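You operate a simulated robot arm through the tools that you are given. There is no shell and no other tool. Be economical: measure what you need, move in short steps, check, and stop when the job is done.

You are at the controls of a simulated robot arm. One attempt, no reset.

Task
Slacken the motor knob, draw out the red shim, shim the motor foot's gap to nought and tighten up.
Fine: the red shim stays out; each other shim ends fully in or fully out.

Only the result counts: the job must be done as asked and must still hold three seconds after the hand-in. Knocking over, shifting, dropping, spilling or breaking anything else fails it.

Robot
A 7-joint arm with a two-finger parallel gripper, fixed in place. Base frame: the origin is at the foot of the arm, x ahead of it, y to its left, z up; the work surface is at about z = 780. Readings come in mm, rad, newtons and seconds.
With the tool pointing down near the work surface it reaches from about 280 to 720 mm from the base axis. Its first joint turns from -2.007 to 2.007 rad. Payload 3.91 kg.
The TCP is the grasp point between the finger pads, 30 mm short of the fingertips. In the tool frame z runs along the fingers and y along their closing line. The gripper opens to 110 mm. The fingers are 20 mm wide and 10 mm thick; the gripper's body (48 by 112 mm) begins 55 mm behind the TCP.
Orientation is told as [roll, pitch, yaw] about the base's x, y, z axes, in that order, counted from this pose: with the fingers straight down and closing along the base's y, the tool's x points along the base's -x, its y along +y and its z along -z.

Tools
- The arm moves only by the tool drive_tool. Its argument "plan" is a list of rows, each an object of numbers (a shift or turn left out is 0, a gripper value left out holds the last): "x", "y", "z": the shift along the tool's x, y, z in m; "rx", "ry", "rz": the turn, a rotation vector about the tool's x, y, z in rad; "fingers": the gripper command, from -1 (shut) to 1 (fully open), values between in proportion. In form: [{"x": .., "y": .., "z": .., "rx": .., "ry": .., "rz": .., "fingers": ..}, ...]. A call has 1 to 10 rows; each row shifts and turns the commanded pose from where the row before left it, along the tool's axes as they then stand. Each row takes 0.2 s and may step no farther than 50 mm and 0.15 rad from the row before; otherwise, or with a gripper value out of range, the whole call is refused. Where a pose cannot be reached the arm comes as near as it can. A force on the tool above 40 N (or 10 N above the force at the start of the call, whichever is more), or a blocked arm, ends the call early, and 0.2 s more pass. The fingers move at their own pace (about 108 mm/s each) and stop on an object; they squeeze with about 27 N. The grip force told is the motor's: it shows also when the fingers shut on nothing. Time passes only in rows, and 0.2 s behind the last, so rows that do not move let the fingers close. It gives the time, the measured TCP pose, the force on the tool (base axes), the opening and the grip force at its end, in the units of the frame above (readings bear some noise), with the torque about the TCP (base axes, N m) and any sound that the robot's microphone picked up.
- Cameras (640 x 400 px; columns grow to the right, rows downward): "scene" is fixed at [41.3, -657.1, 1358.7]; the picture's right is [0.55, -0.84, 0.00], its down [-0.59, -0.39, -0.71] and it looks along [0.59, 0.39, -0.71] (base axes); focal length 240 px, centre (320, 200). "wrist" rides on the gripper at [72, 17, -103] in the tool frame; the picture's right is [-0.23, 0.97, 0.00], its down [-0.76, -0.18, -0.62] and it looks along [-0.61, -0.14, 0.78] (tool axes); focal length 222 px, centre (320, 200). There is no depth. A picture from a camera that has moved, and an enlarged one, comes with that camera's place and axes in the base frame and with its lens. The place of the scene camera against the robot may be out by one fixed shift of up to 18 mm in any direction.
- camera(camera): a new picture of that camera. The clock stands still meanwhile.
- raise_lower(by): slides the trunk up (or, below 0, down) by that many mm; the arm rides with it, the base frame stays. It gives what a move gives, with no picture.
- zoom(camera, box): a new picture of the part [left, top, right, bottom] of that camera's present view, enlarged. The clock stands still meanwhile.
- hand_in(): hands the job in; it is judged then, once.

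Work in short steps. Places have to be worked out from the pictures, the camera data and where the tool is seen: move nearer, look again, correct. Check each grasp and each placing, and mend what went wrong. You have 120 turns and 64 pictures in all, those below and enlarged ones among them. Open the gripper and draw the arm clear of the work before you hand the job in, unless the task says otherwise; then end with one line.

The tools are called after "Call:" as a command line: name --argument value ..., lists and objects as JSON in quotes. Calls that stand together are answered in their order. drive_tool: Moves the arm, as the interface text tells. Its arguments: {"type":"object","properties":{"plan":{"type":"array","items":{"type":"object","properties":{"x":{"type":"number"},"y":{"type":"number"},"z":{"type":"number"},"rx":{"type":"number"},"ry":{"type":"number"},"rz":{"type":"number"},"fingers":{"type":"number"}}}}},"required":["plan"]} The other tools are called the same way: raise_lower (by) slides the trunk up or down; camera (camera) takes a picture; zoom (camera, box) takes an enlarged picture of a part of a camera's view; hand_in () hands the job in.

At the start:

```text
time_s: 0.0
position: [256.7, -340.4, 1168.8]
orientation: [0.0, -0.001, 0.0]
ft_force: [-0.2, -0.1, -0.1]
torque: [0.01, 0.0, 0.0]
grip_width: 110.0
gripper_force: 0.1
trunk travel left (down, up): [-825.0, 165.0]
```

scene: 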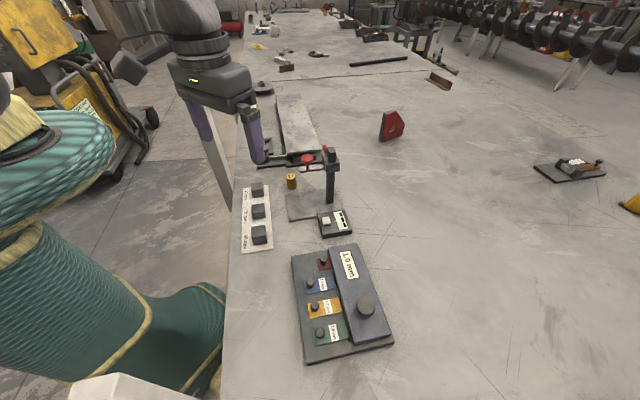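
wrist: 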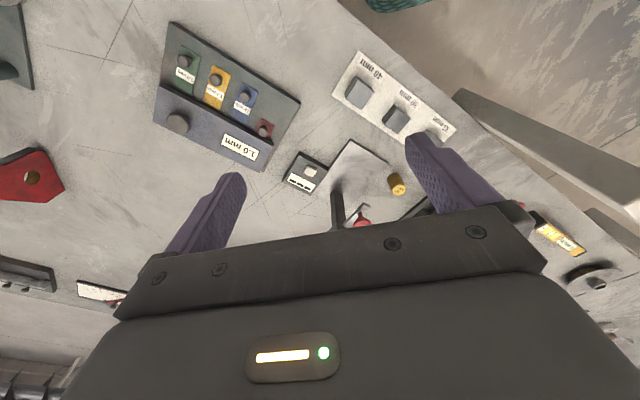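

I'll look closely at the motor fixture and the gauge parts.

Call:
zoom --camera "scene" --box '[270, 230, 410, 370]'

Call:
zoom --camera "scene" --box '[230, 130, 370, 260]'

Call:
zoom --camera "wrist" --box '[140, 10, 480, 230]'

```text
2.86 times, centred on (340, 300) of scene
camera zoom: at [41.3, -657.1, 1358.7], right [0.55, -0.84, 0.0], down [-0.59, -0.39, -0.71], along [0.59, 0.39, -0.71], focal length 685 px, centre (263, -86)
```

zoom: 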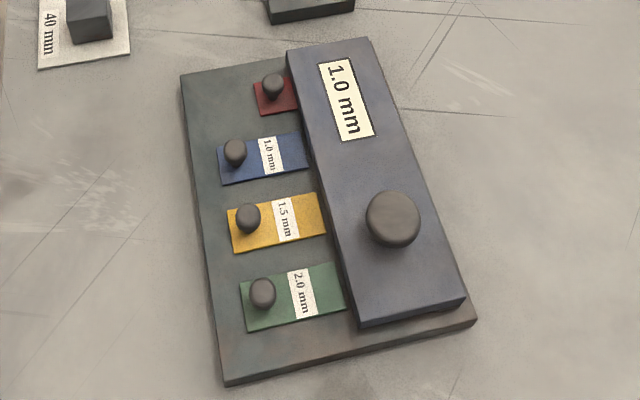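

```text
3.08 times, centred on (300, 195) of scene
camera zoom: at [41.3, -657.1, 1358.7], right [0.55, -0.84, 0.0], down [-0.59, -0.39, -0.71], along [0.59, 0.39, -0.71], focal length 738 px, centre (382, 215)
```

zoom: 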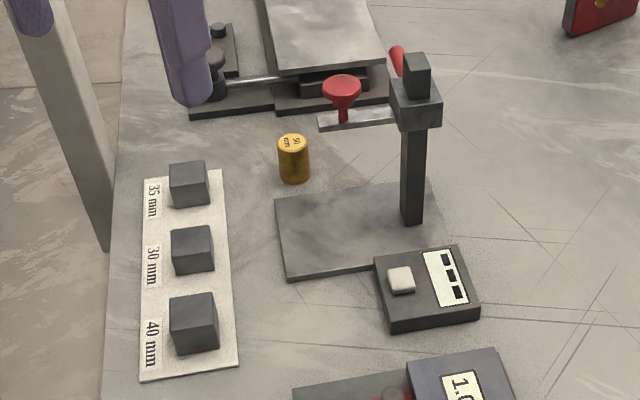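

```text
1.82 times, centred on (310, 120) of wrist
camera zoom: at [183.5, -325.4, 1271.5], right [0.23, 0.97, 0.0], down [0.76, -0.18, 0.62], along [0.61, -0.14, -0.78], focal length 404 px, centre (338, 346)
```

zoom: 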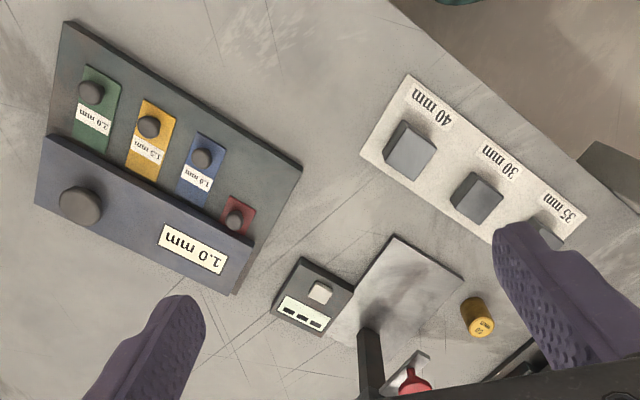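

The blue-grey foot bar (label 1.0 mm) has the big knob near (269,-633). The red shim is in, with its knob near (330,-484). Blue, yellow and green are out, spaced along the (0.7,0.7) direction. I'll move above the area and turn -45° so the fingers close along the bar.

Call:
drive_tool --plan '[{"x": -0.0055, "y": -0.0267, "z": 0.0315}, {"x": -0.0055, "y": -0.0267, "z": 0.0315}, {"x": -0.0055, "y": -0.0267, "z": 0.0315}, {"x": -0.0055, "y": -0.0267, "z": 0.0315}, {"x": -0.0055, "y": -0.0267, "z": 0.0315}, {"x": -0.0055, "y": -0.0267, "z": 0.0315}, {"rz": 0.131}, {"rz": 0.131}, {"rz": 0.131}, {"rz": 0.131}]'

Call:
drive_tool --plan '[{"rz": 0.131}, {"rz": 0.131}, {}]'

Call:
camera --camera "wrist"

```text
time_s: 2.2
position: [290.0, -501.3, 979.4]
orientation: [0.0, 0.001, -0.527]
ft_force: [0.2, -0.1, 0.4]
torque: [0.01, -0.02, -0.03]
grip_width: 110.1
gripper_force: 0.0
trunk travel left (down, up): [-825.0, 165.0]
```

```text
time_s: 3.0
position: [288.8, -501.4, 980.4]
orientation: [0.0, 0.001, -0.787]
ft_force: [0.3, 0.6, -1.3]
torque: [0.0, 0.01, 0.04]
grip_width: 109.8
gripper_force: 0.1
trunk travel left (down, up): [-825.0, 165.0]
```

```text
58 pictures are left
camera wrist: at [250.0, -438.8, 1082.2], right [0.85, 0.53, 0.0], down [0.41, -0.67, 0.62], along [0.33, -0.53, -0.78], focal length 222 px, centre (320, 200)
```

wrist: 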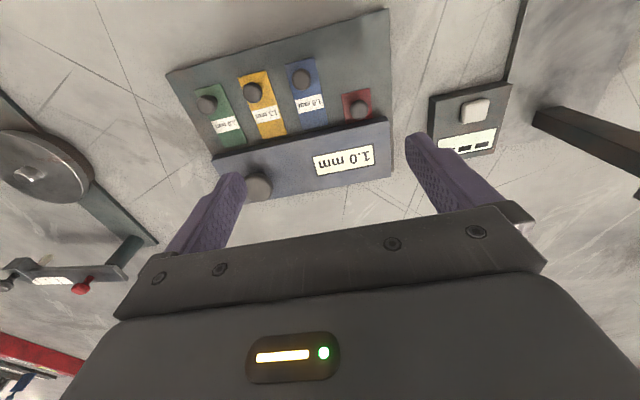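

By triangulation the knob is at about (271,-639,822). I'll move above it with the tips at z≈855 and check.

Call:
drive_tool --plan '[{"x": -0.0212, "y": -0.0276, "z": 0.024}, {"x": -0.0212, "y": -0.0276, "z": 0.024}, {"x": -0.0212, "y": -0.0276, "z": 0.024}, {"x": -0.0212, "y": -0.0276, "z": 0.024}, {}]'

Call:
camera --camera "wrist"

Call:
zoom --camera "scene" --box '[270, 220, 430, 370]'

```text
time_s: 4.2
position: [270.1, -638.8, 881.5]
orientation: [-0.001, 0.002, -0.788]
ft_force: [0.2, -0.4, 0.5]
torque: [0.03, -0.01, -0.01]
grip_width: 110.2
gripper_force: 0.0
trunk travel left (down, up): [-825.0, 165.0]
```

```text
57 pictures are left
camera wrist: at [230.3, -576.7, 984.6], right [0.85, 0.53, 0.0], down [0.41, -0.67, 0.62], along [0.33, -0.53, -0.78], focal length 222 px, centre (320, 200)
```

wrist: 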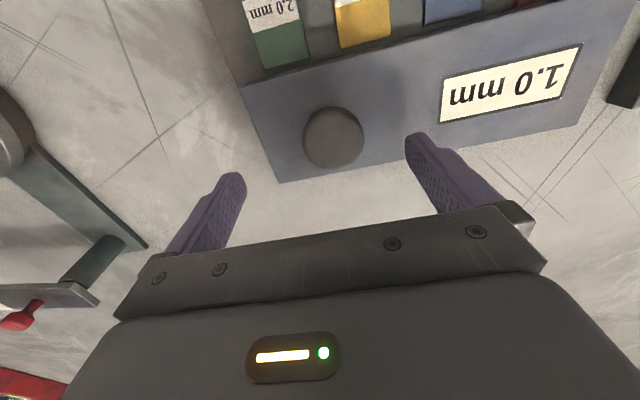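

```text
2.67 times, centred on (350, 295) of scene
camera zoom: at [41.3, -657.1, 1358.7], right [0.55, -0.84, 0.0], down [-0.59, -0.39, -0.71], along [0.59, 0.39, -0.71], focal length 640 px, centre (240, -53)
```

zoom: 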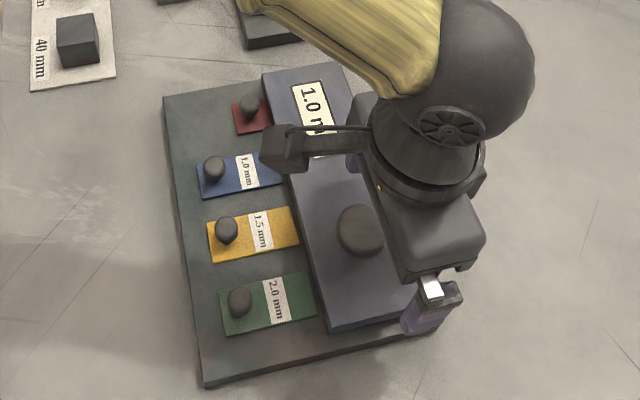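

The knob's height is uncertain, so I'll triangulate: zoom here, then shift 80 mm in tool x and zoom again.

Call:
zoom --camera "wrist" --box '[240, 60, 440, 190]'

Call:
drive_tool --plan '[{"x": 0.04, "y": 0.0}, {"x": 0.04}, {}]'

Call:
zoom --camera "wrist" --box '[240, 100, 440, 230]'

```text
3.08 times, centred on (340, 125) of wrist
camera zoom: at [230.3, -576.7, 984.6], right [0.85, 0.53, 0.0], down [0.41, -0.67, 0.62], along [0.33, -0.53, -0.78], focal length 684 px, centre (258, 431)
```

zoom: 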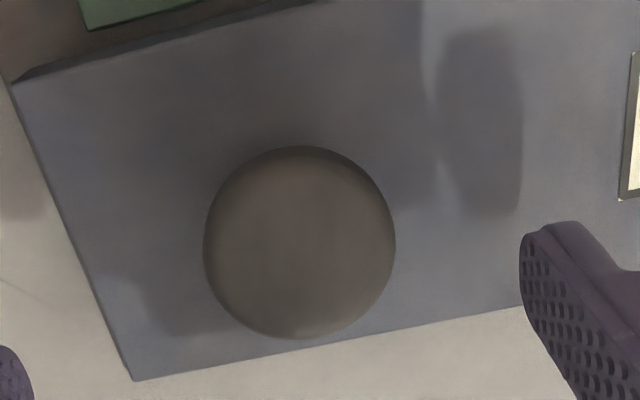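

```text
time_s: 5.0
position: [212.9, -583.7, 883.9]
orientation: [0.0, -0.001, -0.786]
ft_force: [-0.2, -0.1, -0.2]
torque: [-0.01, -0.02, -0.03]
grip_width: 110.3
gripper_force: 0.0
trunk travel left (down, up): [-825.0, 165.0]
```

```text
3.08 times, centred on (340, 165) of wrist
camera zoom: at [174.1, -521.1, 986.4], right [0.85, 0.53, 0.0], down [0.41, -0.66, 0.62], along [0.33, -0.53, -0.78], focal length 684 px, centre (258, 308)
```

zoom: 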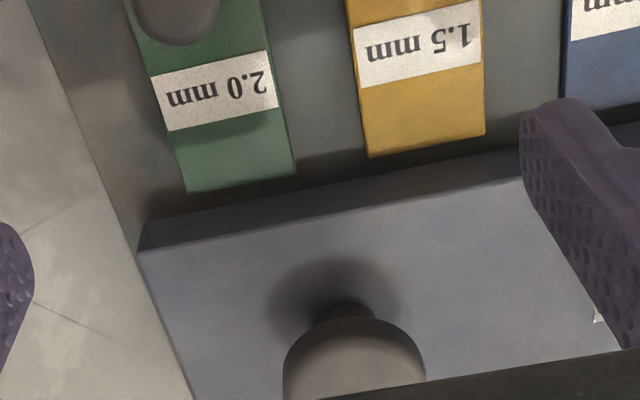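

The bar top is at z≈821 and the mushroom knob head is centred at about (270,-622,846), 40 mm across. I'll move over it and then lower to TCP z≈860.

Call:
drive_tool --plan '[{"x": -0.034, "y": 0.0064}, {"x": -0.0335, "y": 0.0064}, {}]'

Call:
drive_tool --plan '[{"z": 0.012}, {"z": 0.011}, {}]'

Call:
camera --camera "wrist"

Call:
zoom --camera "scene" --box '[270, 220, 430, 370]'

```text
time_s: 5.8
position: [270.1, -623.1, 886.2]
orientation: [0.0, 0.0, -0.787]
ft_force: [0.0, 0.5, 0.2]
torque: [0.01, 0.01, 0.01]
grip_width: 110.1
gripper_force: 0.1
trunk travel left (down, up): [-825.0, 165.0]
```

```text
time_s: 6.6
position: [271.4, -621.2, 862.9]
orientation: [0.001, 0.0, -0.788]
ft_force: [0.5, 0.8, 0.0]
torque: [-0.03, -0.03, -0.03]
grip_width: 110.1
gripper_force: 0.1
trunk travel left (down, up): [-825.0, 165.0]
```

```text
53 pictures are left
camera wrist: at [231.3, -559.3, 965.2], right [0.85, 0.53, 0.0], down [0.41, -0.66, 0.62], along [0.33, -0.53, -0.78], focal length 222 px, centre (320, 200)
```

wrist: 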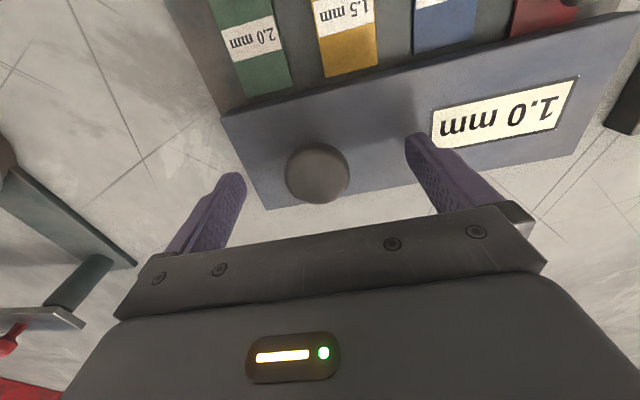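

```text
2.67 times, centred on (350, 295) of scene
camera zoom: at [41.3, -657.1, 1358.7], right [0.55, -0.84, 0.0], down [-0.59, -0.39, -0.71], along [0.59, 0.39, -0.71], focal length 640 px, centre (240, -53)
```

zoom: 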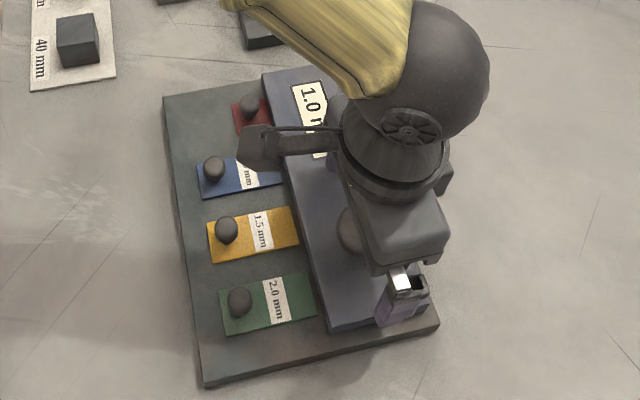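

The knob is centred between the fingers to within about 2 mm. I'll shift slightly, lower 2 mm and close.

Call:
drive_tool --plan '[{"y": -0.002, "z": 0.003}, {"fingers": -1}, {}, {}, {}]'

```text
time_s: 7.8
position: [269.5, -622.0, 859.2]
orientation: [0.0, 0.002, -0.787]
ft_force: [2.1, 5.7, -1.3]
torque: [0.09, -0.2, 0.02]
grip_width: 39.6
gripper_force: 44.8
trunk travel left (down, up): [-825.0, 165.0]
```

The knob is gripped at 39.6 mm. I'll turn it counter-clockwise in small steps (negative rz about the downward tool z).

Call:
drive_tool --plan '[{"rz": -0.1}, {"rz": -0.1}, {"rz": -0.1}, {"rz": -0.1}]'

```text
time_s: 8.8
position: [268.5, -623.4, 858.8]
orientation: [-0.001, 0.001, -0.384]
ft_force: [2.0, 11.5, 6.1]
torque: [0.19, 0.52, 0.01]
grip_width: 39.3
gripper_force: 45.0
trunk travel left (down, up): [-825.0, 165.0]
```

Call:
drive_tool --plan '[{"rz": -0.12}, {"rz": -0.12}, {"rz": -0.12}, {"rz": -0.12}, {"rz": -0.12}, {"rz": -0.12}]'

Call:
zoom --camera "scene" --box '[270, 220, 430, 370]'

```text
time_s: 10.2
position: [269.6, -622.0, 859.4]
orientation: [-0.003, 0.001, 0.337]
ft_force: [-1.7, 17.1, 3.8]
torque: [0.21, -0.61, -0.04]
grip_width: 39.6
gripper_force: 44.2
trunk travel left (down, up): [-825.0, 165.0]
```

```text
2.67 times, centred on (350, 295) of scene
camera zoom: at [41.3, -657.1, 1358.7], right [0.55, -0.84, 0.0], down [-0.59, -0.39, -0.71], along [0.59, 0.39, -0.71], focal length 640 px, centre (240, -53)
```

zoom: 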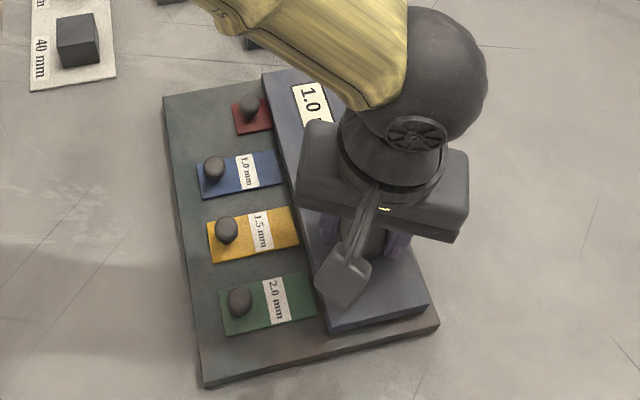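

Call:
drive_tool --plan '[{"rz": -0.12}, {"rz": -0.12}, {"rz": -0.12}, {"rz": -0.12}, {"rz": -0.12}, {"rz": -0.12}, {"rz": -0.12}, {"rz": -0.12}]'

```text
time_s: 12.0
position: [268.4, -621.6, 859.4]
orientation: [0.002, 0.001, 1.298]
ft_force: [-1.2, 25.2, 1.3]
torque: [-0.38, -0.06, -0.03]
grip_width: 39.6
gripper_force: 45.0
trunk travel left (down, up): [-825.0, 165.0]
```

I've turned 2.1 rad. Side force is building up, so I'll release, rise and look at the knob and display.

Call:
drive_tool --plan '[{"fingers": 1}, {}, {}, {"z": -0.03}, {"z": -0.03}, {}]'

Call:
camera --camera "wrist"

Call:
zoom --camera "scene" --box '[270, 220, 430, 370]'

```text
time_s: 13.4
position: [268.7, -622.5, 918.4]
orientation: [0.001, 0.001, 1.296]
ft_force: [0.2, 0.7, 0.0]
torque: [0.0, -0.01, 0.01]
grip_width: 109.9
gripper_force: 0.0
trunk travel left (down, up): [-825.0, 165.0]
```

```text
50 pictures are left
camera wrist: at [233.0, -688.7, 1019.8], right [-0.88, 0.48, 0.0], down [0.38, 0.68, 0.62], along [0.3, 0.55, -0.78], focal length 222 px, centre (320, 200)
```

wrist: 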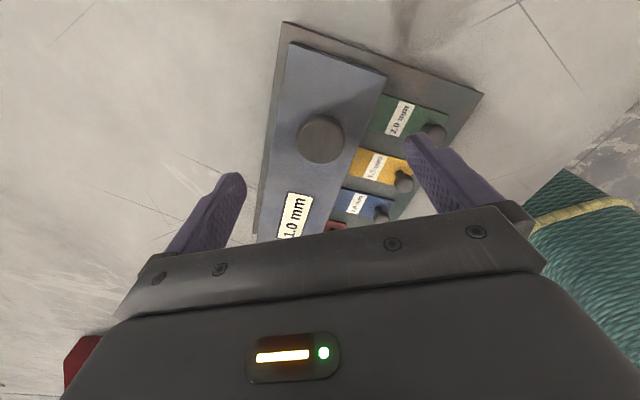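

```text
2.67 times, centred on (350, 295) of scene
camera zoom: at [41.3, -657.1, 1358.7], right [0.55, -0.84, 0.0], down [-0.59, -0.39, -0.71], along [0.59, 0.39, -0.71], focal length 640 px, centre (240, -53)
```

zoom: 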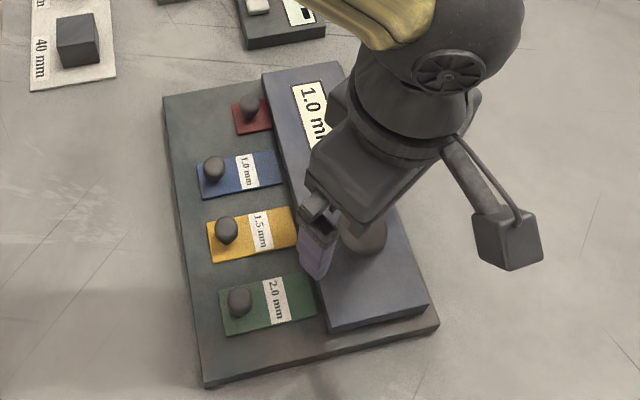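

The knob is centred under the TCP at (269,-622). I'll re-grip here and turn further, watching for a stop.

Call:
drive_tool --plan '[{"z": 0.03}, {"z": 0.029}, {"fingers": -1}, {}, {}, {}]'

Call:
drive_tool --plan '[{"rz": -0.12}, {"rz": -0.12}, {"rz": -0.12}, {"rz": -0.12}, {"rz": -0.12}, {"rz": -0.12}, {"rz": -0.12}, {"rz": -0.12}]'

```text
time_s: 14.8
position: [267.5, -622.4, 858.7]
orientation: [0.002, 0.0, 1.293]
ft_force: [-10.2, 4.1, -3.4]
torque: [-0.87, 0.44, 0.05]
grip_width: 39.3
gripper_force: 45.1
trunk travel left (down, up): [-825.0, 165.0]
```

```text
time_s: 16.5
position: [268.1, -621.3, 858.0]
orientation: [0.019, -0.009, 2.16]
ft_force: [3.1, 4.7, 5.6]
torque: [-0.14, 0.08, -0.02]
grip_width: 39.3
gripper_force: 45.2
out of reach, approached as far as the arm can: row 8
trunk travel left (down, up): [-825.0, 165.0]
stopped in row 8: the force on the tool passed its limit at 67 N (the readings are from after the stop); the commanded pose is now the measured one
```

That's the wrist limit at yaw 2.16, with about 2.9 rad turned in all. I'll release, rise and turn back.

Call:
drive_tool --plan '[{"fingers": 1}, {}, {}, {"z": -0.03}, {"z": -0.03}, {}]'

Call:
drive_tool --plan '[{"rz": 0.145}, {"rz": 0.145}, {"rz": 0.145}, {"rz": 0.145}, {"rz": 0.145}, {"rz": 0.145}, {"rz": 0.145}, {"rz": 0.145}, {"rz": 0.145}, {"rz": 0.145}]'

Call:
drive_tool --plan '[{"rz": 0.145}, {"rz": 0.145}, {"rz": 0.145}, {"rz": 0.145}, {"rz": 0.145}, {"rz": 0.145}, {"rz": 0.145}, {"rz": 0.145}, {"rz": 0.145}, {"rz": 0.145}]'

```text
time_s: 17.9
position: [268.8, -621.4, 917.2]
orientation: [0.02, -0.01, 2.162]
ft_force: [-0.6, 0.4, 0.0]
torque: [-0.01, 0.02, -0.01]
grip_width: 109.7
gripper_force: 0.1
trunk travel left (down, up): [-825.0, 165.0]
```

```text
time_s: 20.1
position: [268.7, -623.3, 918.5]
orientation: [0.011, 0.02, 0.705]
ft_force: [0.7, -0.3, 0.4]
torque: [0.02, -0.03, -0.01]
grip_width: 110.0
gripper_force: 0.0
trunk travel left (down, up): [-825.0, 165.0]
```

```text
time_s: 22.3
position: [268.3, -622.5, 916.6]
orientation: [-0.017, 0.013, -0.743]
ft_force: [0.5, 0.9, 0.5]
torque: [0.0, 0.0, -0.02]
grip_width: 110.0
gripper_force: 0.1
trunk travel left (down, up): [-825.0, 165.0]
```

Next I'll level the tool and move over the red shim's knob.

Call:
drive_tool --plan '[{"rx": -0.0213, "ry": 0.002, "rz": 0.044}, {"x": 0.0129, "y": 0.0363}, {"x": 0.0129, "y": 0.0363}, {"x": 0.0129, "y": 0.0363}, {"x": 0.0129, "y": 0.0363}, {}]'

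Call:
zoom --camera "wrist" --box '[160, 0, 480, 200]'

```text
time_s: 23.7
position: [336.9, -484.5, 920.2]
orientation: [0.004, 0.014, -0.785]
ft_force: [-1.1, 0.6, -0.1]
torque: [0.02, 0.01, 0.02]
grip_width: 109.8
gripper_force: 0.1
trunk travel left (down, up): [-825.0, 165.0]
```

```text
2.00 times, centred on (320, 100) of wrist
camera zoom: at [299.3, -423.1, 1023.5], right [0.85, 0.53, 0.0], down [0.42, -0.67, 0.61], along [0.32, -0.52, -0.79], focal length 444 px, centre (320, 400)
```

zoom: 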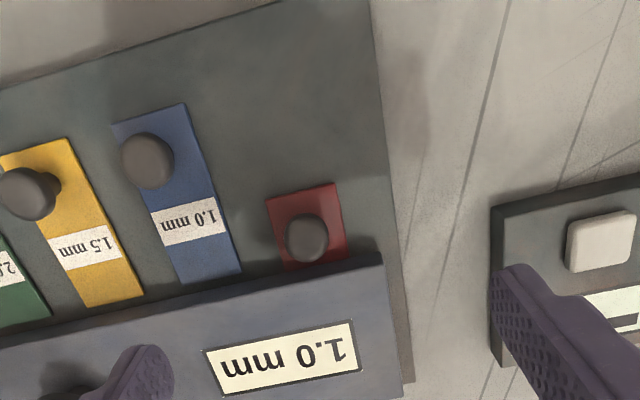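

I'll shift 60 mm in tool x for a second view, to triangulate the red knob's height.

Call:
drive_tool --plan '[{"rx": -0.007, "ry": -0.0127}, {"x": 0.03}, {"x": 0.03}, {}]'

Call:
zoom --camera "wrist" --box '[160, 20, 480, 220]'

```text
time_s: 24.7
position: [295.9, -438.6, 918.7]
orientation: [0.009, 0.003, -0.785]
ft_force: [0.5, 0.2, 0.0]
torque: [-0.02, 0.02, 0.01]
grip_width: 109.9
gripper_force: 0.0
trunk travel left (down, up): [-825.0, 165.0]
```

```text
2.00 times, centred on (320, 120) of wrist
camera zoom: at [255.0, -378.7, 1020.9], right [0.85, 0.53, 0.01], down [0.41, -0.67, 0.62], along [0.33, -0.52, -0.78], focal length 444 px, centre (320, 360)
```

zoom: 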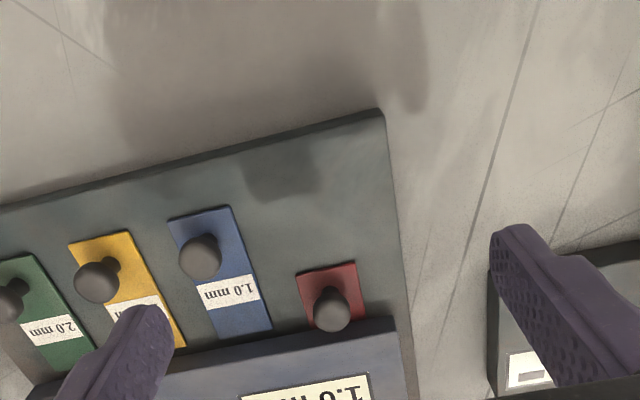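

The red knob head is at about (325,-477,830), 18 mm across and 18 mm from the bar edge. I'll pre-close to 50 mm, move over and look before descending fully.

Call:
drive_tool --plan '[{"x": -0.023, "y": -0.0033, "fingers": -0.09}, {"x": -0.023, "y": -0.0033}, {"z": 0.02}, {"z": 0.015}, {}, {}]'

Call:
camera --camera "wrist"

```text
time_s: 26.1
position: [319.6, -478.0, 882.9]
orientation: [0.011, 0.002, -0.786]
ft_force: [-0.9, -0.5, 0.4]
torque: [-0.01, -0.03, 0.02]
grip_width: 49.8
gripper_force: 0.1
trunk travel left (down, up): [-825.0, 165.0]
```

```text
46 pictures are left
camera wrist: at [279.9, -416.7, 985.8], right [0.85, 0.53, 0.01], down [0.41, -0.67, 0.62], along [0.33, -0.52, -0.78], focal length 222 px, centre (320, 200)
```

wrist: 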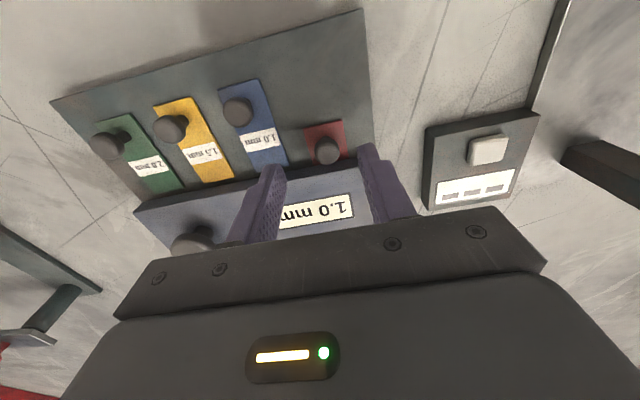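

The knob is confirmed at (325,-476). I'll shift 5 mm in tool y, lower to z≈847 and check.

Call:
drive_tool --plan '[{"x": -0.0008, "y": 0.0047, "rx": 0.0}, {"z": 0.018}, {"z": 0.018}, {}]'

Call:
zoom --camera "wrist" --box '[220, 80, 420, 230]'

Call:
zoom --camera "scene" --box '[290, 220, 370, 290]'

```text
time_s: 27.1
position: [325.3, -476.0, 847.0]
orientation: [0.01, 0.002, -0.785]
ft_force: [0.4, 0.2, 0.1]
torque: [0.01, 0.01, 0.01]
grip_width: 50.1
gripper_force: 0.0
trunk travel left (down, up): [-825.0, 165.0]
```

```text
2.67 times, centred on (320, 155) of wrist
camera zoom: at [285.2, -413.7, 949.5], right [0.85, 0.53, 0.01], down [0.41, -0.67, 0.62], along [0.33, -0.52, -0.78], focal length 592 px, centre (320, 320)
```

zoom: 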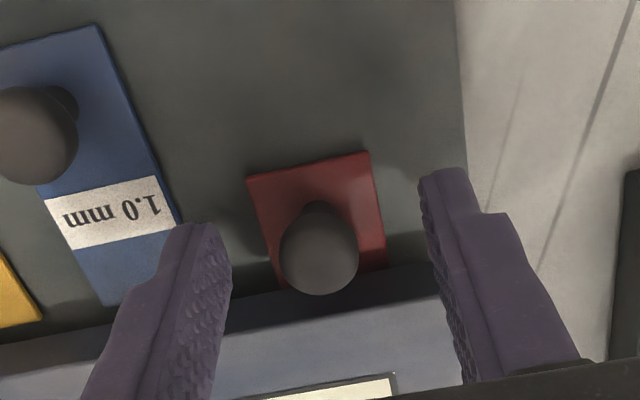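

```text
5.71 times, centred on (330, 255) of scene
camera zoom: at [41.3, -657.1, 1358.7], right [0.55, -0.84, 0.0], down [-0.59, -0.39, -0.71], along [0.59, 0.39, -0.71], focal length 1370 px, centre (263, -114)
```

zoom: 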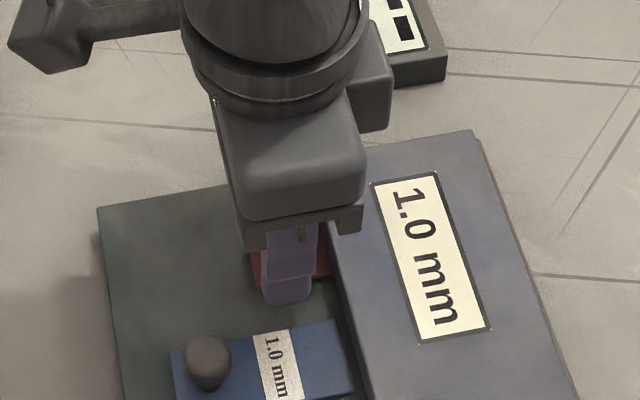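

The knob is between the fingertips. A small y correction, then close.

Call:
drive_tool --plan '[{"y": -0.0015}, {"fingers": -1}, {}, {}]'

Call:
drive_tool --plan '[{"x": 0.004}, {"x": 0.004}, {}]'

```text
time_s: 28.1
position: [324.0, -476.3, 846.5]
orientation: [0.007, 0.003, -0.785]
ft_force: [0.0, 1.2, 0.6]
torque: [0.02, 0.0, -0.02]
grip_width: 18.6
gripper_force: 45.0
trunk travel left (down, up): [-825.0, 165.0]
```

```text
time_s: 28.9
position: [319.3, -470.6, 846.4]
orientation: [0.011, 0.001, -0.784]
ft_force: [-1.3, -1.5, 1.1]
torque: [-0.13, -0.05, -0.01]
grip_width: 18.3
gripper_force: 45.1
trunk travel left (down, up): [-825.0, 165.0]
```

It slides freely. I'll draw it the rest of the way, about 46 mm in total, and look.

Call:
drive_tool --plan '[{"x": 0.01}, {"x": 0.01}, {"x": 0.01}, {"x": 0.008}, {}]'

Call:
camera --camera "wrist"

Call:
zoom --camera "scene" --box '[270, 220, 430, 370]'

```text
time_s: 30.1
position: [291.9, -444.2, 846.8]
orientation: [0.01, 0.0, -0.785]
ft_force: [1.9, -5.7, -1.9]
torque: [-0.02, 0.09, 0.02]
grip_width: 18.6
gripper_force: 45.1
trunk travel left (down, up): [-825.0, 165.0]
```

```text
43 pictures are left
camera wrist: at [252.2, -382.9, 949.2], right [0.85, 0.53, 0.01], down [0.41, -0.67, 0.62], along [0.33, -0.52, -0.78], focal length 222 px, centre (320, 200)
```

wrist: 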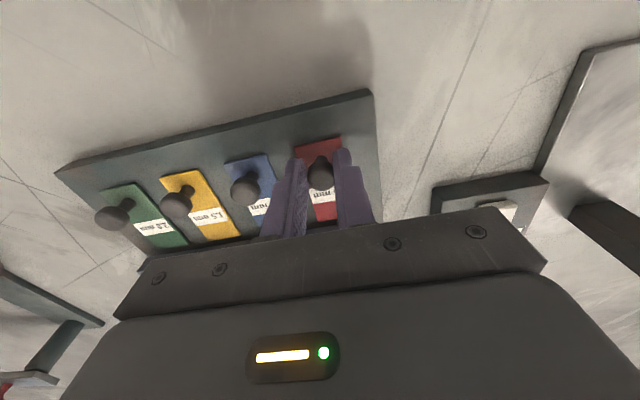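

```text
2.67 times, centred on (350, 295) of scene
camera zoom: at [41.3, -657.1, 1358.7], right [0.55, -0.84, 0.0], down [-0.59, -0.39, -0.71], along [0.59, 0.39, -0.71], focal length 640 px, centre (240, -53)
```

zoom: 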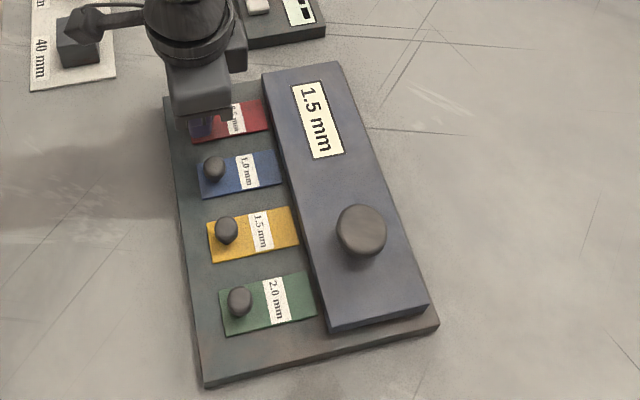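

The label now reads 1.5 mm with red (0.5) out. I'll release, rise and check that red is fully out.

Call:
drive_tool --plan '[{"fingers": -0.4}, {}, {"z": -0.03}, {"z": -0.03}, {"x": 0.02}, {}]'

Call:
zoom --camera "wrist" --box '[60, 40, 440, 240]'

Call:
zoom --camera "scene" --box '[290, 235, 370, 300]'

```text
time_s: 31.5
position: [275.7, -428.4, 907.0]
orientation: [0.008, 0.002, -0.786]
ft_force: [0.0, -0.3, -0.6]
torque: [-0.04, 0.01, -0.01]
grip_width: 33.0
gripper_force: 0.1
trunk travel left (down, up): [-825.0, 165.0]
```

```text
1.68 times, centred on (250, 140) of wrist
camera zoom: at [236.2, -367.2, 1009.2], right [0.85, 0.53, 0.01], down [0.41, -0.67, 0.62], along [0.33, -0.52, -0.78], focal length 374 px, centre (438, 301)
```

zoom: 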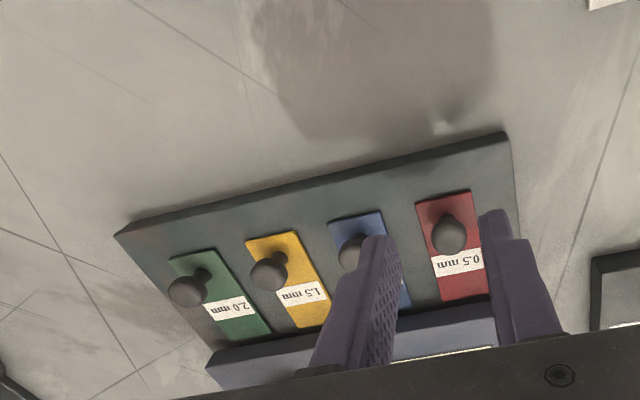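

```text
6.15 times, centred on (330, 268) of scene
camera zoom: at [41.3, -657.1, 1358.7], right [0.55, -0.84, 0.0], down [-0.59, -0.39, -0.71], along [0.59, 0.39, -0.71], focal length 1476 px, centre (258, -215)
```

zoom: 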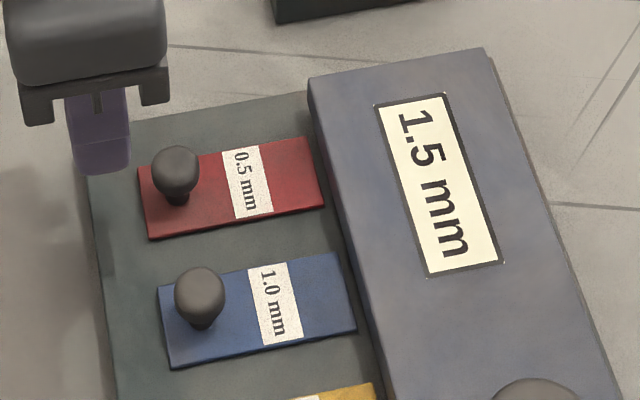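

Red is fully out and in line with the others, and the gap is 1.5 mm, so the yellow shim (1.5) goes in. Its knob is near (216,-520). Moving over it.

Call:
drive_tool --plan '[{"x": -0.0075, "y": -0.0356}, {"x": -0.0075, "y": -0.0356}, {"x": -0.0073, "y": -0.0355, "fingers": -0.15}, {"z": 0.02}, {}]'

Call:
camera --camera "wrist"

```text
time_s: 32.7
position: [216.7, -520.2, 884.0]
orientation: [0.009, 0.002, -0.785]
ft_force: [0.0, -0.1, -1.0]
torque: [0.0, 0.01, -0.03]
grip_width: 46.8
gripper_force: 0.0
trunk travel left (down, up): [-825.0, 165.0]
```

```text
39 pictures are left
camera wrist: at [175.8, -458.9, 987.4], right [0.85, 0.53, 0.01], down [0.41, -0.67, 0.62], along [0.33, -0.52, -0.78], focal length 222 px, centre (320, 200)
```

wrist: 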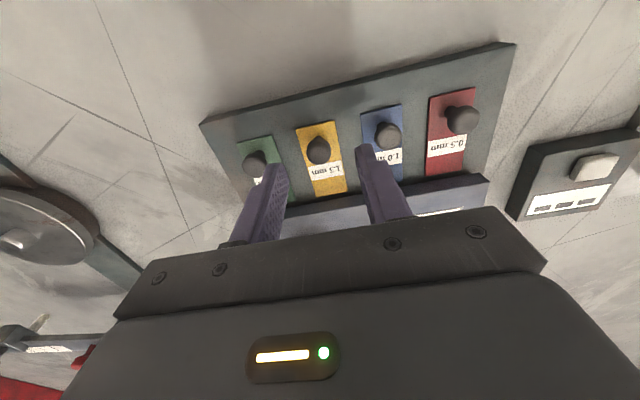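

The yellow knob is at (214.7,-522). I'll shift y by -2.8 mm, descend and grip.

Call:
drive_tool --plan '[{"y": -0.0028}, {"z": 0.018}, {"z": 0.018}, {}, {"fingers": -1}, {}, {}]'

Call:
camera --camera "wrist"

```text
time_s: 34.3
position: [214.9, -522.7, 849.0]
orientation: [0.01, 0.0, -0.784]
ft_force: [-0.7, -0.7, -0.2]
torque: [-0.05, -0.06, 0.0]
grip_width: 18.5
gripper_force: 44.8
trunk travel left (down, up): [-825.0, 165.0]
```

```text
38 pictures are left
camera wrist: at [175.2, -461.5, 952.0], right [0.85, 0.53, 0.01], down [0.41, -0.67, 0.62], along [0.33, -0.52, -0.78], focal length 222 px, centre (320, 200)
```

wrist: 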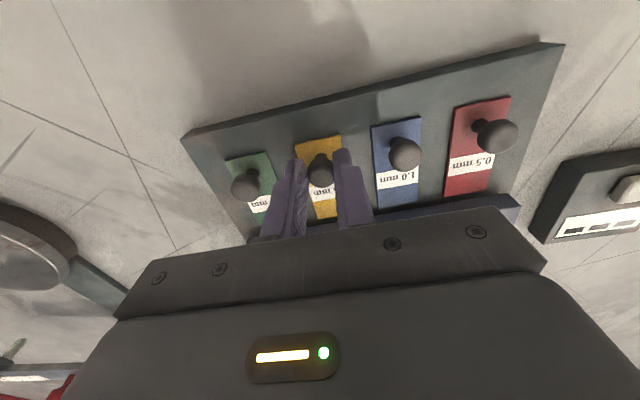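

The knob is gripped. I'll push it in along tool -x.

Call:
drive_tool --plan '[{"x": -0.01}, {"x": -0.01}, {"x": -0.01}, {"x": -0.01}, {}]'

Call:
drive_tool --plan '[{"x": -0.003}, {"x": -0.003}, {}]'

Call:
zoom --camera "scene" --box '[270, 220, 430, 370]'

```text
time_s: 35.5
position: [243.2, -550.3, 850.1]
orientation: [0.009, 0.003, -0.785]
ft_force: [-4.4, -3.8, -13.0]
torque: [0.13, 0.35, -0.05]
grip_width: 18.6
gripper_force: 45.0
trunk travel left (down, up): [-825.0, 165.0]
```

```text
time_s: 36.3
position: [247.8, -555.2, 850.2]
orientation: [0.01, 0.006, -0.785]
ft_force: [-6.4, 2.2, -15.1]
torque: [0.07, 0.2, -0.02]
grip_width: 18.5
gripper_force: 45.1
trunk travel left (down, up): [-825.0, 165.0]
```

```text
2.67 times, centred on (350, 295) of scene
camera zoom: at [41.3, -657.1, 1358.7], right [0.55, -0.84, 0.0], down [-0.59, -0.39, -0.71], along [0.59, 0.39, -0.71], focal length 640 px, centre (240, -53)
```

zoom: 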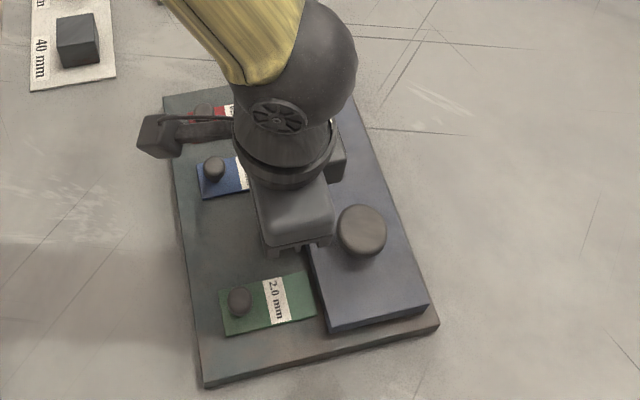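

It has travelled 46 mm. I'll push 3 mm further to feel for the stop.

Call:
drive_tool --plan '[{"x": -0.002}, {"x": -0.001}, {}]'

```text
time_s: 37.1
position: [248.3, -555.6, 849.8]
orientation: [0.012, 0.008, -0.785]
ft_force: [-12.7, 16.7, -14.7]
torque: [0.8, 0.65, -0.01]
grip_width: 18.3
gripper_force: 45.2
trunk travel left (down, up): [-825.0, 165.0]
```

It's at the stop: force rises and it moves no further. Releasing and lifting to view.

Call:
drive_tool --plan '[{"x": 0.002}, {"fingers": -0.4}, {}, {"z": -0.03}, {"z": -0.03}, {"x": 0.04}, {}]'

Call:
camera --camera "wrist"

Call:
zoom --camera "scene" --box '[270, 220, 430, 370]'

```text
time_s: 38.7
position: [219.1, -526.7, 910.1]
orientation: [0.011, 0.004, -0.782]
ft_force: [0.5, 0.9, -0.4]
torque: [-0.02, 0.02, 0.01]
grip_width: 32.8
gripper_force: 0.1
trunk travel left (down, up): [-825.0, 165.0]
```

```text
36 pictures are left
camera wrist: at [179.5, -465.6, 1013.1], right [0.85, 0.53, 0.01], down [0.41, -0.67, 0.62], along [0.33, -0.52, -0.79], focal length 222 px, centre (320, 200)
```

wrist: 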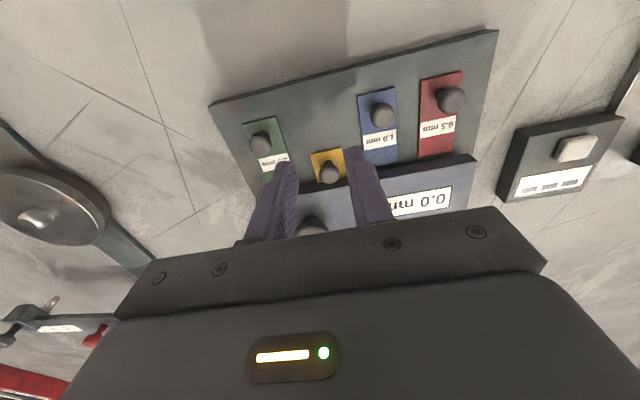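

```text
2.67 times, centred on (350, 295) of scene
camera zoom: at [41.3, -657.1, 1358.7], right [0.55, -0.84, 0.0], down [-0.59, -0.39, -0.71], along [0.59, 0.39, -0.71], focal length 640 px, centre (240, -53)
```

zoom: 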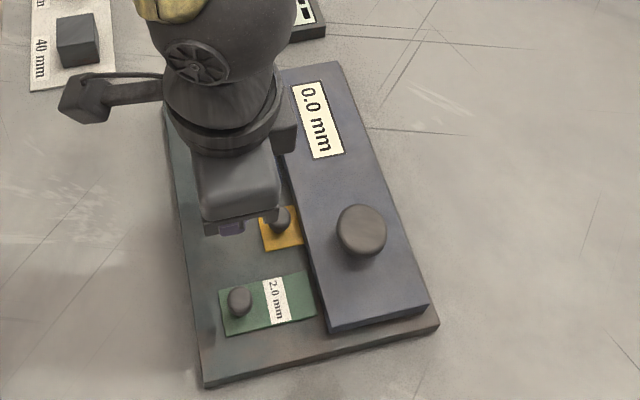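

The gap reads 0.0 mm with yellow fully in. Now I'll return to the knob at (269,-622) and tighten clockwise.

Call:
drive_tool --plan '[{"rx": 0.005, "ry": -0.0106, "fingers": 1}, {"x": -0.0344, "y": -0.0107}, {"x": -0.0344, "y": -0.0107}, {"x": -0.0344, "y": -0.0107}, {}, {}]'

Call:
camera --camera "wrist"

```text
time_s: 40.1
position: [269.3, -623.2, 912.1]
orientation: [0.005, -0.007, -0.785]
ft_force: [-0.3, -0.1, 0.2]
torque: [0.0, 0.03, -0.03]
grip_width: 109.9
gripper_force: 0.0
trunk travel left (down, up): [-825.0, 165.0]
```

```text
34 pictures are left
camera wrist: at [228.9, -560.5, 1013.0], right [0.85, 0.53, 0.01], down [0.41, -0.66, 0.63], along [0.34, -0.53, -0.78], focal length 222 px, centre (320, 200)
```

wrist: 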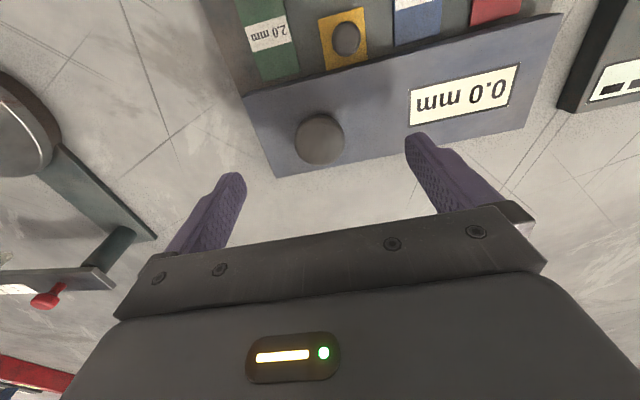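

Centred. Lower, grip and turn clockwise.

Call:
drive_tool --plan '[{"z": 0.027}, {"z": 0.026}, {}, {"fingers": -1}, {}, {}, {}]'

Call:
drive_tool --plan '[{"rz": 0.12}, {"rz": 0.12}, {"rz": 0.12}, {"rz": 0.12}, {"rz": 0.12}, {"rz": 0.12}, {"rz": 0.12}, {"rz": 0.12}]'

```text
time_s: 41.7
position: [270.7, -623.5, 858.2]
orientation: [0.007, -0.009, -0.786]
ft_force: [0.2, -1.3, -1.6]
torque: [-0.2, -0.07, -0.02]
grip_width: 39.2
gripper_force: 45.3
trunk travel left (down, up): [-825.0, 165.0]
```

```text
time_s: 43.5
position: [269.0, -625.5, 858.3]
orientation: [0.008, -0.001, -1.748]
ft_force: [-13.3, -8.7, -0.2]
torque: [-1.29, 0.44, 0.05]
grip_width: 39.5
gripper_force: 44.8
trunk travel left (down, up): [-825.0, 165.0]
```

Call:
drive_tool --plan '[{"rz": 0.12}, {"rz": 0.12}, {"rz": 0.12}, {"rz": 0.12}, {"rz": 0.12}, {"rz": 0.12}, {"rz": 0.12}, {"rz": 0.12}]'

```text
time_s: 45.3
position: [266.0, -623.1, 857.3]
orientation: [0.004, 0.008, -2.712]
ft_force: [-30.5, 1.9, 1.2]
torque: [-0.01, 0.07, 0.01]
grip_width: 39.4
gripper_force: 44.6
trunk travel left (down, up): [-825.0, 165.0]
```

The side force is at 30 N, so I'll release to relax, then re-grip.

Call:
drive_tool --plan '[{"fingers": 0.2}, {}, {}]'

```text
time_s: 46.1
position: [271.7, -624.1, 858.5]
orientation: [0.007, 0.008, -2.705]
ft_force: [0.0, 0.9, -0.4]
torque: [-0.01, -0.02, 0.02]
grip_width: 65.9
gripper_force: 0.0
trunk travel left (down, up): [-825.0, 165.0]
```

Call:
drive_tool --plan '[{"x": -0.0023, "y": -0.0022}, {"fingers": -1}, {}, {}]'

Call:
drive_tool --plan '[{"rz": 0.1}, {"rz": 0.1}, {"rz": 0.1}, {"rz": 0.1}, {"rz": 0.1}, {"rz": 0.1}]'

```text
time_s: 47.1
position: [267.0, -622.6, 856.9]
orientation: [0.008, 0.006, -2.708]
ft_force: [-0.3, 0.7, 0.1]
torque: [-0.04, -0.13, 0.01]
grip_width: 39.2
gripper_force: 44.9
trunk travel left (down, up): [-825.0, 165.0]
```

```text
time_s: 48.5
position: [268.0, -622.0, 859.0]
orientation: [-0.002, 0.009, 2.978]
ft_force: [-0.1, 2.4, -3.6]
torque: [0.1, 0.67, 0.06]
grip_width: 39.6
gripper_force: 45.0
trunk travel left (down, up): [-825.0, 165.0]
```

Call:
drive_tool --plan '[{"rz": 0.1}, {"rz": 0.1}, {"rz": 0.1}, {"rz": 0.1}, {}]'

```text
time_s: 49.7
position: [268.3, -620.8, 858.3]
orientation: [-0.003, 0.011, 2.574]
ft_force: [-0.8, 8.2, -3.6]
torque: [-0.33, -0.44, -0.02]
grip_width: 39.5
gripper_force: 45.3
trunk travel left (down, up): [-825.0, 165.0]
```

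Call:
drive_tool --plan '[{"rz": 0.08}, {"rz": 0.08}, {"rz": 0.08}, {"rz": 0.08}, {}]'

```text
time_s: 50.9
position: [269.0, -621.6, 858.9]
orientation: [-0.006, 0.01, 2.255]
ft_force: [4.4, 6.0, 1.2]
torque: [0.41, 0.16, 0.9]
grip_width: 39.3
gripper_force: 45.4
trunk travel left (down, up): [-825.0, 165.0]
```

A yaw torque of 0.9 N·m has appeared, so the knob is at its stop. One small further turn to confirm.

Call:
drive_tool --plan '[{"rz": 0.08}, {"rz": 0.08}, {}]'

```text
time_s: 51.7
position: [268.7, -622.6, 858.7]
orientation: [-0.007, 0.01, 2.097]
ft_force: [4.0, 5.4, 1.7]
torque: [0.1, -0.17, 0.56]
grip_width: 38.9
gripper_force: 45.2
trunk travel left (down, up): [-825.0, 165.0]
```

The torque has saturated and the pads slip at the stop, so the knob is tight. Release, rise and inspect.

Call:
drive_tool --plan '[{"fingers": 1}, {}, {}, {"z": -0.04}, {"z": -0.04}, {"z": -0.04}, {"z": -0.04}, {"z": -0.04}, {}]'

Call:
drive_tool --plan '[{"x": -0.03, "y": -0.03}, {"x": -0.03, "y": -0.03}, {"x": -0.03, "y": -0.03}, {}]'

Call:
zoom --camera "scene" --box '[250, 200, 430, 370]'

Call:
camera --camera "scene"

```text
time_s: 53.7
position: [265.1, -620.4, 1057.2]
orientation: [-0.008, 0.004, 2.099]
ft_force: [0.0, 0.3, 0.4]
torque: [0.0, 0.03, 0.01]
grip_width: 109.9
gripper_force: 0.0
trunk travel left (down, up): [-825.0, 165.0]
```

```text
time_s: 54.7
position: [294.9, -500.3, 1058.8]
orientation: [-0.005, 0.007, 2.091]
ft_force: [0.3, -0.7, -0.9]
torque: [0.0, 0.0, 0.02]
grip_width: 109.9
gripper_force: 0.0
trunk travel left (down, up): [-825.0, 165.0]
```

```text
2.35 times, centred on (340, 285) of scene
camera zoom: at [41.3, -657.1, 1358.7], right [0.55, -0.84, 0.0], down [-0.59, -0.39, -0.71], along [0.59, 0.39, -0.71], focal length 564 px, centre (273, 0)
```

zoom: 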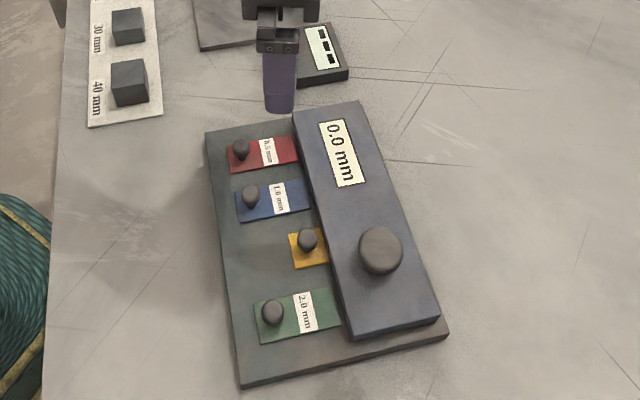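

```text
32 pictures are left
```

scene: 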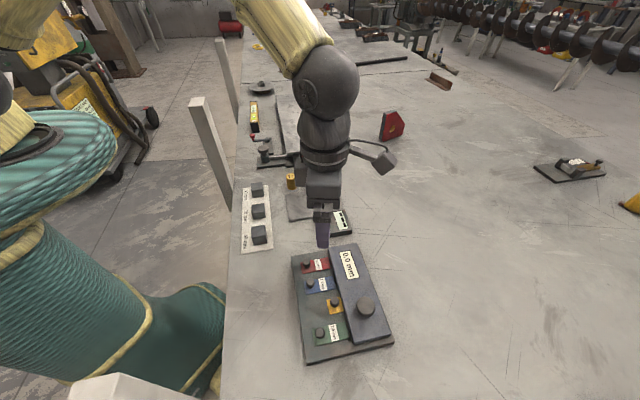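

The gap reads 0.0 mm, yellow is fully in, the red, blue and green shims are out, the knob is tight and the arm is clear. Handing in.

Call:
hand_in

```text
The job is handed in.
```

I slackened the knob, drew out the red shim (0.5 mm), pushed the yellow 1.5 mm shim fully in so the gap reads 0.0 mm, tightened the knob to its stop, and handed the job in.
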